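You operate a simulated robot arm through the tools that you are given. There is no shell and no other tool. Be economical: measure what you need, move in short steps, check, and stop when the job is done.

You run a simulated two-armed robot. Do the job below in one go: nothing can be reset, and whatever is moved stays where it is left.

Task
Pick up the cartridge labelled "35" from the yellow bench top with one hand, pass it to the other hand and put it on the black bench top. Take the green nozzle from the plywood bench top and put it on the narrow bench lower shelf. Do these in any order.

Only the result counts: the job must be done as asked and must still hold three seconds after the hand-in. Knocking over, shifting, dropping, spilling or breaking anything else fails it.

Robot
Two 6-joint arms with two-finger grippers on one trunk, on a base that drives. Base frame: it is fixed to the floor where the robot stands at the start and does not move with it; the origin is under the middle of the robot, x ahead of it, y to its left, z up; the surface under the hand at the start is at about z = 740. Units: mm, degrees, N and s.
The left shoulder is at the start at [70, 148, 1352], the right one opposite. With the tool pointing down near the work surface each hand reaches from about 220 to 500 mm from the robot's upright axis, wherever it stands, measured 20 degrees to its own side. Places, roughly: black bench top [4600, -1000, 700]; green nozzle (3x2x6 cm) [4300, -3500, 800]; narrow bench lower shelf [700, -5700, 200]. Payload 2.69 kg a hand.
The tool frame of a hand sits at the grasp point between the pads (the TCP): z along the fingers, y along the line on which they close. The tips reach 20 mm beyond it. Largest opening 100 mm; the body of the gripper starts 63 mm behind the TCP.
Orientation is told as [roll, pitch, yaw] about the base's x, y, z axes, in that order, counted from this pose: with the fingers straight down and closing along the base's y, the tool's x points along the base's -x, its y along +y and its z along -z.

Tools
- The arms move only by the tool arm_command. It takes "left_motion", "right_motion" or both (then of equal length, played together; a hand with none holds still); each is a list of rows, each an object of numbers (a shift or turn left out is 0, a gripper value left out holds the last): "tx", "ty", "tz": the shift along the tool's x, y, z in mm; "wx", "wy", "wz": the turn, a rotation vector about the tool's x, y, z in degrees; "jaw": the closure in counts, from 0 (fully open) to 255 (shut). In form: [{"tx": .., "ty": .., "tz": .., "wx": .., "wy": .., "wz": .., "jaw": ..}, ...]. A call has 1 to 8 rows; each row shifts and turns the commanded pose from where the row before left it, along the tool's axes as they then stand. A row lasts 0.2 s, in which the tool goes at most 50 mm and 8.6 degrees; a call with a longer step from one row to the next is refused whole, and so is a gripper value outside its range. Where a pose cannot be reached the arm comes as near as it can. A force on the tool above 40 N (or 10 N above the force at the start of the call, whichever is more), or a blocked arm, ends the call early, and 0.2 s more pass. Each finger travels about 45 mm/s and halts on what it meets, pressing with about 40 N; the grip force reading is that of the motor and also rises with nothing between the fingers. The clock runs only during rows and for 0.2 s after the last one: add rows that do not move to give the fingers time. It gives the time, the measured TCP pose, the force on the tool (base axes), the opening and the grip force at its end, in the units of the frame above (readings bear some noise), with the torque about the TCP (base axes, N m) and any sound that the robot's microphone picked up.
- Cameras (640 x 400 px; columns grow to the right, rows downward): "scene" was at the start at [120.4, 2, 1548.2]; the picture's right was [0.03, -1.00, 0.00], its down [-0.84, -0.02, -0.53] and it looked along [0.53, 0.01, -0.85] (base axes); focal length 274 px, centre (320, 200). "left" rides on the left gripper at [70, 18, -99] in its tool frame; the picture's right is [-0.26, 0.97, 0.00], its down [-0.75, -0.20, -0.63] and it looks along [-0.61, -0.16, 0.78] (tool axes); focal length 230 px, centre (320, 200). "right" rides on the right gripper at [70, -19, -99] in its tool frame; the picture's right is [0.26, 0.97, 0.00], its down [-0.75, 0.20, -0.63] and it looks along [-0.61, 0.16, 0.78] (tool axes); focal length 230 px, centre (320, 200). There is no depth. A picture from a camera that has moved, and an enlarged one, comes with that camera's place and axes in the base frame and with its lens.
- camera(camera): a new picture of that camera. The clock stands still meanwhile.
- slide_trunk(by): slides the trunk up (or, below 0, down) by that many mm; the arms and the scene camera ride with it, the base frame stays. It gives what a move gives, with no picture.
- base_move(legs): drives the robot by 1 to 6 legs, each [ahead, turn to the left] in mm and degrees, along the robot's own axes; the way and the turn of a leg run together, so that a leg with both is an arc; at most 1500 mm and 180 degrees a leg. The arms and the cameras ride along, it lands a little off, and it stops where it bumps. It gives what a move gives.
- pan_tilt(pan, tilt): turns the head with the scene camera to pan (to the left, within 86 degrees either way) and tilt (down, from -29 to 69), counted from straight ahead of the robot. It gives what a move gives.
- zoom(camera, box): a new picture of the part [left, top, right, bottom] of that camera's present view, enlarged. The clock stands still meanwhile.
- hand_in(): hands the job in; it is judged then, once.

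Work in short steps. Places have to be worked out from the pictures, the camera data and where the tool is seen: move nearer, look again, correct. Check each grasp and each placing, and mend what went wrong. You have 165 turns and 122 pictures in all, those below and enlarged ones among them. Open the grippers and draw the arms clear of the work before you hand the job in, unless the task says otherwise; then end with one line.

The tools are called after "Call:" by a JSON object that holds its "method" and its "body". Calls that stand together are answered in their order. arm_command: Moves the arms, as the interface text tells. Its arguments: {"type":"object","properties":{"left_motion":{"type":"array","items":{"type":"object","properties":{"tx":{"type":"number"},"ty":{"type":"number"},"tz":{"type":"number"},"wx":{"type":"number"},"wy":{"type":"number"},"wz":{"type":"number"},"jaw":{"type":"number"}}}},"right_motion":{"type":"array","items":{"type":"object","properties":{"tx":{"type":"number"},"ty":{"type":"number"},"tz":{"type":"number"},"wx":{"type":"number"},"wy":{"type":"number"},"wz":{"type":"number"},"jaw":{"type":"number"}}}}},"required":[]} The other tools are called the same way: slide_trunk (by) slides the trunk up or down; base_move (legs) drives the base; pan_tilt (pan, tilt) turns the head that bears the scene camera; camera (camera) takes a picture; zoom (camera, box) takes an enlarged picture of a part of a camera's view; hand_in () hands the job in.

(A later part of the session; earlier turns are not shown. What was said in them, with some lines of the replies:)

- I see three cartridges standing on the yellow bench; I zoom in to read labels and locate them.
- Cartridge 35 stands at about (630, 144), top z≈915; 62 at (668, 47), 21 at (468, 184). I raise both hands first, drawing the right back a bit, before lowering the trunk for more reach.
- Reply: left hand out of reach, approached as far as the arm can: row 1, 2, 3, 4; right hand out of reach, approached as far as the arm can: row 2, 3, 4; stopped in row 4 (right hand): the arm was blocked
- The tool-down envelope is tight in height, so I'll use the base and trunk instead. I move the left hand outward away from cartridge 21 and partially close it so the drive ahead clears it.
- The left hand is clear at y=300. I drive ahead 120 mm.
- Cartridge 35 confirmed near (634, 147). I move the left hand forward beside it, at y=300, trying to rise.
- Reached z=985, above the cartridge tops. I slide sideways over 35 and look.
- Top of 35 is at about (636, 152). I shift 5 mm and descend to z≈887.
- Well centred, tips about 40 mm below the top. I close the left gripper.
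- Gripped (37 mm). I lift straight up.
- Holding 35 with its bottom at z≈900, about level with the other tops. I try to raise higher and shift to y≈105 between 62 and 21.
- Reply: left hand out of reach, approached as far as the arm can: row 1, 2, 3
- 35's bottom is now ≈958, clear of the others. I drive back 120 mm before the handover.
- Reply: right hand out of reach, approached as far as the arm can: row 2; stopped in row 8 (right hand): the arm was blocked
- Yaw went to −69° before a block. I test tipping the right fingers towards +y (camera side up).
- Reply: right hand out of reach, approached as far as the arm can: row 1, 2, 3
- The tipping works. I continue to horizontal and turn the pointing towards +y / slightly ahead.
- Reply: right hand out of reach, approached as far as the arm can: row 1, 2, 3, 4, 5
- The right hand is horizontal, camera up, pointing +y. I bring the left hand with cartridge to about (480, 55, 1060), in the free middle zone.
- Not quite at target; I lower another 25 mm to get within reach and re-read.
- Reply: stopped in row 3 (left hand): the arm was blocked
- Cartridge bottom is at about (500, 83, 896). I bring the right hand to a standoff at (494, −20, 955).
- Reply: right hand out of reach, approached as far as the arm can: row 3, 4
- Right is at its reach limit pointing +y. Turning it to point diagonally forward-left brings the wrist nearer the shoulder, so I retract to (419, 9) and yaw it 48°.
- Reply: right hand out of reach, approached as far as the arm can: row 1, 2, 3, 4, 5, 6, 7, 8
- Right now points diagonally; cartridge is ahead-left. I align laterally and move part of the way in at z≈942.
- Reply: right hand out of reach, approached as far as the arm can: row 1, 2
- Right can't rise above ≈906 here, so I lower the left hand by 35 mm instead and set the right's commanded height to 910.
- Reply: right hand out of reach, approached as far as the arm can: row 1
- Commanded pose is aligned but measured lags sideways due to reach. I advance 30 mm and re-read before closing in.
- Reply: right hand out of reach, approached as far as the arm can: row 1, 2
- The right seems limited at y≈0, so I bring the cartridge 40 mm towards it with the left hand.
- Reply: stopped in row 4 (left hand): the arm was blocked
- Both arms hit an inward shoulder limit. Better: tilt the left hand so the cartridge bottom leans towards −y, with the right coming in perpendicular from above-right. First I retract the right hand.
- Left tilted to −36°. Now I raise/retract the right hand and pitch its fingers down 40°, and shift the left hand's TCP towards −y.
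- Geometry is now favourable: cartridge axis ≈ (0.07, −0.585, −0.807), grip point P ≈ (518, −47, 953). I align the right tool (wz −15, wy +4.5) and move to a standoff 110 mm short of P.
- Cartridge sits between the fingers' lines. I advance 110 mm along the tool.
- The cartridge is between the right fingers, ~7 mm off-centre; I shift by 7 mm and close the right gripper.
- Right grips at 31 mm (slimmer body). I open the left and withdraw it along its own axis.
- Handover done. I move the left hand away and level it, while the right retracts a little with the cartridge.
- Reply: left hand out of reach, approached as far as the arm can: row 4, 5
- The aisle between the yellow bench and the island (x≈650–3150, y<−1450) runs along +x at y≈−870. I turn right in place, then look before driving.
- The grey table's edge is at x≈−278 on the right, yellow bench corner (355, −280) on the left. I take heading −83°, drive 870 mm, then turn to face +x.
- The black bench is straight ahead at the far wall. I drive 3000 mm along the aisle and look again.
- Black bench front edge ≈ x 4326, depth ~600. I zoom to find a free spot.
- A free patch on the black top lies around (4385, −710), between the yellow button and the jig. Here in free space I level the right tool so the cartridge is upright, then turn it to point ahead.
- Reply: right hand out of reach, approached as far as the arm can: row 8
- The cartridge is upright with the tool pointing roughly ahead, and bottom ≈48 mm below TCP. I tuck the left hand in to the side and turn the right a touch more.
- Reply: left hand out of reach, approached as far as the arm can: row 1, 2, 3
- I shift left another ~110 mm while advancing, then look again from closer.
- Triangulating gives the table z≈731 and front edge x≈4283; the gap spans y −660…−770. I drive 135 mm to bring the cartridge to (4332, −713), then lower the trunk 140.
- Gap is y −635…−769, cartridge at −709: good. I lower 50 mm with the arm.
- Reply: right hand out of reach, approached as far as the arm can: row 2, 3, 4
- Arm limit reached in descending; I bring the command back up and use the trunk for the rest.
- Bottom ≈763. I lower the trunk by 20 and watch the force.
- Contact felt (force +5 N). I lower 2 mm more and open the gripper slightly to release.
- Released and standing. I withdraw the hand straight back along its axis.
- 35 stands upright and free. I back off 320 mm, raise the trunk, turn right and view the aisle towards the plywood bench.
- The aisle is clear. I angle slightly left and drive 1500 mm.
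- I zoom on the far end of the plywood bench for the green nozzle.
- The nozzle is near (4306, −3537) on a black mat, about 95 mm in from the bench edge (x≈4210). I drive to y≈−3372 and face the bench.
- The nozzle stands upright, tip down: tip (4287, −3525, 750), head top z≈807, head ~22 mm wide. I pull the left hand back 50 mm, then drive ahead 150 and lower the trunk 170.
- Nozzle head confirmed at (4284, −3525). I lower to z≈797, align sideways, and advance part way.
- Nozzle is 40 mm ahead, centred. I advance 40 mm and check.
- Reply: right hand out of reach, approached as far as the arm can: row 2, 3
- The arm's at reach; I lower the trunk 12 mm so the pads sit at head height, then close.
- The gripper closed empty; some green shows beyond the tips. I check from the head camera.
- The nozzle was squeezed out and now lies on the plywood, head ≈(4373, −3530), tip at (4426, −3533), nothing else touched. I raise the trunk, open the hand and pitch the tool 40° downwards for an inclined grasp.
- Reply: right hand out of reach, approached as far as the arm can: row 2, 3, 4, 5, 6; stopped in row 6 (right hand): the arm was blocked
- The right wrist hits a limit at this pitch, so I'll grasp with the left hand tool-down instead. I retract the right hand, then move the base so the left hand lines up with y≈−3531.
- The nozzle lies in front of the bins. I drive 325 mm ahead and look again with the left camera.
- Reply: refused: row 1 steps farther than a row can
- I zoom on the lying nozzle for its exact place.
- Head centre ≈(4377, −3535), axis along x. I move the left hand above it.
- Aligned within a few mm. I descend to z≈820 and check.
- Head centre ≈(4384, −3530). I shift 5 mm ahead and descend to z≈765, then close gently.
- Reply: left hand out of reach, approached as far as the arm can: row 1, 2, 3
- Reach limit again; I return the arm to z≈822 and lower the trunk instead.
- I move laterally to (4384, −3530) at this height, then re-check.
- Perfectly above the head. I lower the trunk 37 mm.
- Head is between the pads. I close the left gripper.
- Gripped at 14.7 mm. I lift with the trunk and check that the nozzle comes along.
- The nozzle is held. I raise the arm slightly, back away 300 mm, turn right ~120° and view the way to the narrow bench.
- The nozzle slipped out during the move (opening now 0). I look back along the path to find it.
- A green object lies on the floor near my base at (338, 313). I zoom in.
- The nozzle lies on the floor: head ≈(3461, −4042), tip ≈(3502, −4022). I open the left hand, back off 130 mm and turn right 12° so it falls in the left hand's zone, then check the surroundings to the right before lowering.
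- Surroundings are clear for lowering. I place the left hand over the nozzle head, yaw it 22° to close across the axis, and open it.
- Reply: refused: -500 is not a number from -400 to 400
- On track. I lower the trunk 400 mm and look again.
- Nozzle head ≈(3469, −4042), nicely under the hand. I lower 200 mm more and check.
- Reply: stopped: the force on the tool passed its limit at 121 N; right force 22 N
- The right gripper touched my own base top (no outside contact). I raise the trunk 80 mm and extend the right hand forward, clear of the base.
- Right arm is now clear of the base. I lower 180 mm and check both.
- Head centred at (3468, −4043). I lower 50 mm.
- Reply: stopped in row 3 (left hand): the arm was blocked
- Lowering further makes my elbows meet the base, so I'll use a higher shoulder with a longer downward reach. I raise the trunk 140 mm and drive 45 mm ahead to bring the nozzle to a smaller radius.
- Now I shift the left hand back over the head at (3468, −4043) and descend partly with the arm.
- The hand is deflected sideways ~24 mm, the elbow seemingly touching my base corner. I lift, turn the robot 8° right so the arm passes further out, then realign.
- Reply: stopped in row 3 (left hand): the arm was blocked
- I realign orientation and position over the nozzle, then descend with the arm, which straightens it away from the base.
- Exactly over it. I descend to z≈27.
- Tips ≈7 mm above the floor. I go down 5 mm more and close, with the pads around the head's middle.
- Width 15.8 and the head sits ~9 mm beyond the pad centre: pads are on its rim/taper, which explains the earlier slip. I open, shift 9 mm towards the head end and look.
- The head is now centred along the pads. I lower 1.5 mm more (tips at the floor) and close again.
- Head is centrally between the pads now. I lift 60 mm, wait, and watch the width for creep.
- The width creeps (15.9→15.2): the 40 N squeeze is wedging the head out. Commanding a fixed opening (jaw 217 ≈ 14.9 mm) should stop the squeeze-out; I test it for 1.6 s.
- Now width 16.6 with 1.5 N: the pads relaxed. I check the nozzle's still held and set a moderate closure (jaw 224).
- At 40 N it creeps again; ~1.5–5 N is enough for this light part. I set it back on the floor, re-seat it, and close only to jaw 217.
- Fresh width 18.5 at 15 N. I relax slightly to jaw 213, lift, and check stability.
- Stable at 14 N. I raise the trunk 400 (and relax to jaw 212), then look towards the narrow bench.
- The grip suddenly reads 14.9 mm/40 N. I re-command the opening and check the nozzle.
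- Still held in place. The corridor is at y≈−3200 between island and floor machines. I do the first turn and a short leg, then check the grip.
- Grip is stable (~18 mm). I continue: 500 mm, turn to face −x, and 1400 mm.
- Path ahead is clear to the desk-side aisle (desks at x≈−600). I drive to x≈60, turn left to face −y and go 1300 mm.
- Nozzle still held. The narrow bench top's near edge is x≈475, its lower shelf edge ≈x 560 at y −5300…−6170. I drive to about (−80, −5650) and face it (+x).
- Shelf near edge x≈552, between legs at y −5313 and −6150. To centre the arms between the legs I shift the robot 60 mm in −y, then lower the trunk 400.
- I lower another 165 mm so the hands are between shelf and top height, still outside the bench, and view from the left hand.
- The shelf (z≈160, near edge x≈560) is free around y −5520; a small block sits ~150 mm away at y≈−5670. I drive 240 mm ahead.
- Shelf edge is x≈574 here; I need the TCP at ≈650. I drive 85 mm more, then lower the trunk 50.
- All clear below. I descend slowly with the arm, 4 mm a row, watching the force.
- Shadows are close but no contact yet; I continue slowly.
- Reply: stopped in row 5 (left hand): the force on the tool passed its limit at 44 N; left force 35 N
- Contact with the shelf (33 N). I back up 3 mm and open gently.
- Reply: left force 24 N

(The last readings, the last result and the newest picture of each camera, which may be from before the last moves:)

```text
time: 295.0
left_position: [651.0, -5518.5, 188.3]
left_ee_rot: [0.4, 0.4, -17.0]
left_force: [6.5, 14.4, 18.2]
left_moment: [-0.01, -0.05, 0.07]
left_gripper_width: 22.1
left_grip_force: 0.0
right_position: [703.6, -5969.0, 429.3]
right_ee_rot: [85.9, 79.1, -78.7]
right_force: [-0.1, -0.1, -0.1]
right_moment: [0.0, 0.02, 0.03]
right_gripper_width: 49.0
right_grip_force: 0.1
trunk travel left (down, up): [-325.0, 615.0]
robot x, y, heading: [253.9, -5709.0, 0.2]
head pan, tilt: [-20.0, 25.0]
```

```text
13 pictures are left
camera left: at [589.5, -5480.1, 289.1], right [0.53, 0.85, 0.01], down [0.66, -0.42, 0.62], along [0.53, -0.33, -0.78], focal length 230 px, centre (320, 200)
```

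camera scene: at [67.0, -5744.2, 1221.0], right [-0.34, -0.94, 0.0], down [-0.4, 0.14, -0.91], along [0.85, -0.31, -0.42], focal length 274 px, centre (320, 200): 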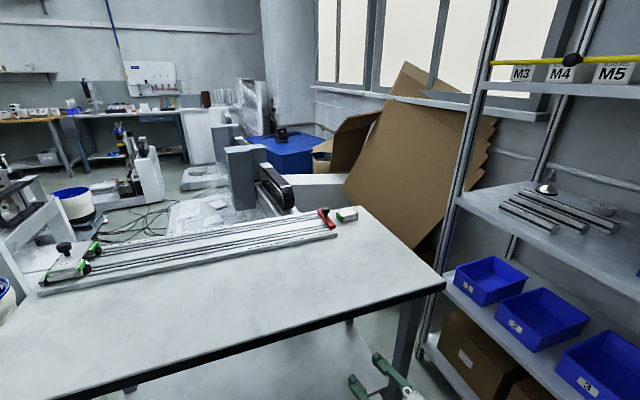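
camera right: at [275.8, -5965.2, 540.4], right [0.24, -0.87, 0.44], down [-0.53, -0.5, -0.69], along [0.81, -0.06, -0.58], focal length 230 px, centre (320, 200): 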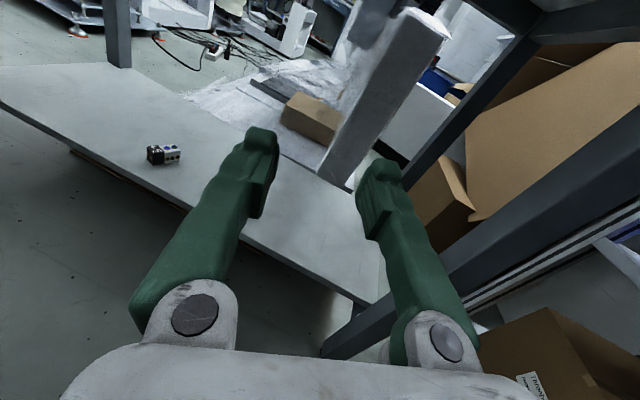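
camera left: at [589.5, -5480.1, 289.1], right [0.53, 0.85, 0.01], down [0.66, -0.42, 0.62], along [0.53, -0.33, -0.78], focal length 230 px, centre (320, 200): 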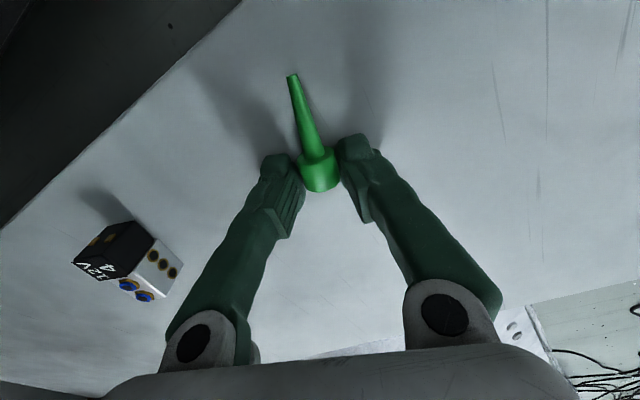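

Finger tips are still pressing the shelf. I raise 3 mm more while opening further.

Call:
{"method": "arm_command", "body": {"left_motion": [{"tz": -3}, {"tz": -1}, {"jaw": 150}, {}, {}]}}

Call:
{"method": "camera", "body": {"camera": "left"}}

```text
time: 296.2
left_position: [647.8, -5520.1, 191.9]
left_ee_rot: [0.2, 0.6, -17.1]
left_force: [1.0, 0.0, -0.3]
left_moment: [-0.02, 0.03, 0.01]
left_gripper_width: 41.2
left_grip_force: 0.0
right_position: [703.7, -5967.9, 428.7]
right_ee_rot: [85.2, 79.1, -79.5]
right_force: [-0.1, -0.6, -0.4]
right_moment: [0.0, 0.0, 0.03]
right_gripper_width: 48.9
right_grip_force: 0.0
trunk travel left (down, up): [-325.0, 615.0]
robot x, y, heading: [255.2, -5714.8, -0.1]
head pan, tilt: [-20.0, 25.0]
```

```text
12 pictures are left
camera left: at [589.0, -5481.1, 291.7], right [0.53, 0.85, 0.0], down [0.67, -0.41, 0.62], along [0.53, -0.33, -0.78], focal length 230 px, centre (320, 200)
```

left: 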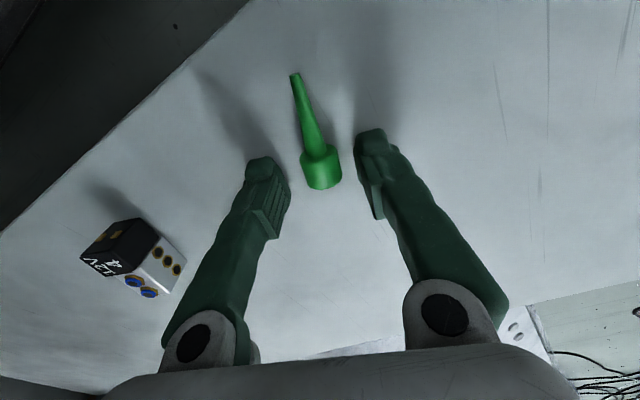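

The nozzle lies on the shelf, free. I raise the hand 70 mm straight up and check that it stays.

Call:
{"method": "arm_command", "body": {"left_motion": [{"tz": -15}, {"tz": -25}, {"tz": -30}, {}]}}

Call:
{"method": "camera", "body": {"camera": "left"}}

```text
time: 297.2
left_position: [650.2, -5519.5, 261.8]
left_ee_rot: [0.2, 0.6, -16.9]
left_force: [-0.3, -1.0, 0.2]
left_moment: [0.0, 0.02, 0.02]
left_gripper_width: 41.4
left_grip_force: 0.0
right_position: [704.3, -5970.2, 428.3]
right_ee_rot: [85.1, 79.0, -79.5]
right_force: [0.1, 0.7, 0.1]
right_moment: [-0.04, -0.01, -0.01]
right_gripper_width: 49.1
right_grip_force: 0.0
trunk travel left (down, up): [-325.0, 615.0]
robot x, y, heading: [257.0, -5714.2, -0.0]
head pan, tilt: [-20.0, 25.0]
```

```text
11 pictures are left
camera left: at [590.2, -5481.7, 362.2], right [0.53, 0.85, 0.0], down [0.67, -0.41, 0.62], along [0.53, -0.33, -0.78], focal length 230 px, centre (320, 200)
```

left: 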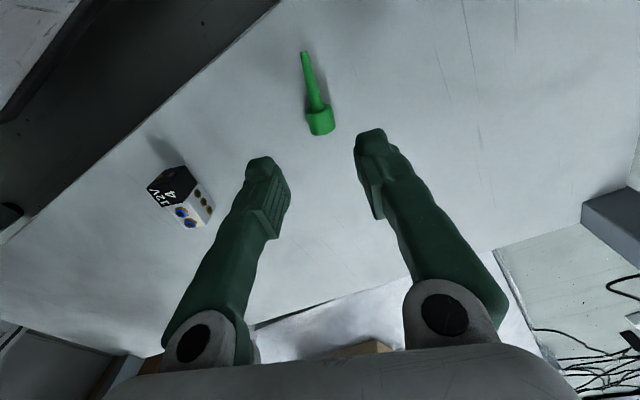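

The nozzle rests on the shelf. I drive straight back 330 mm to clear the bench and take a last look.

Call:
{"method": "base_move", "body": {"legs": [[-330, 0]]}}

Call:
{"method": "camera", "body": {"camera": "right"}}

```text
time: 299.4
left_position: [318.9, -5519.5, 261.8]
left_ee_rot: [0.0, 0.6, -16.9]
left_force: [0.1, -0.2, 0.5]
left_moment: [-0.03, -0.02, 0.03]
left_gripper_width: 41.2
left_grip_force: 0.1
right_position: [371.9, -5968.2, 429.5]
right_ee_rot: [85.3, 79.0, -79.3]
right_force: [-0.3, 0.0, 0.6]
right_moment: [-0.01, -0.02, 0.01]
right_gripper_width: 48.9
right_grip_force: 0.2
trunk travel left (down, up): [-325.0, 615.0]
robot x, y, heading: [-79.0, -5713.2, -0.1]
head pan, tilt: [-20.0, 25.0]
```

```text
10 pictures are left
camera right: at [270.5, -5964.9, 495.4], right [0.24, -0.87, 0.44], down [-0.53, -0.5, -0.69], along [0.81, -0.06, -0.58], focal length 230 px, centre (320, 200)
```

right: 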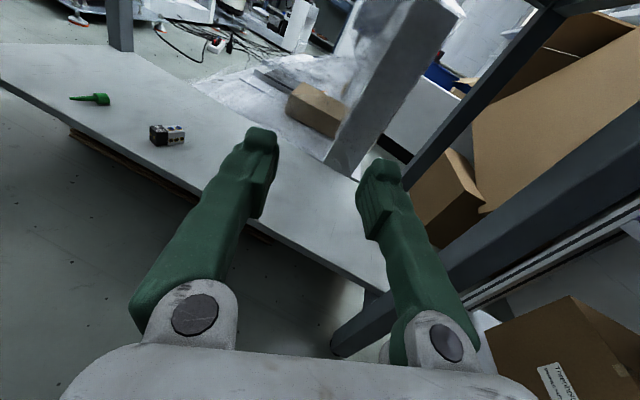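

The nozzle lies on the lower shelf with the block beside it undisturbed. The cartridge was last seen standing on the black bench. Both grippers are open and clear, so I hand in.

Call:
{"method": "hand_in", "body": {}}

```text
The job is handed in.
```

The job is handed in: cartridge 35 was passed from the left hand to the right and stands upright on the black bench top, and the green nozzle lies on the narrow bench lower shelf. The nozzle first squeezed out of the grip onto the plywood bench top, then dropped to the floor on the way, where I picked it up again; I saw nothing else moved.
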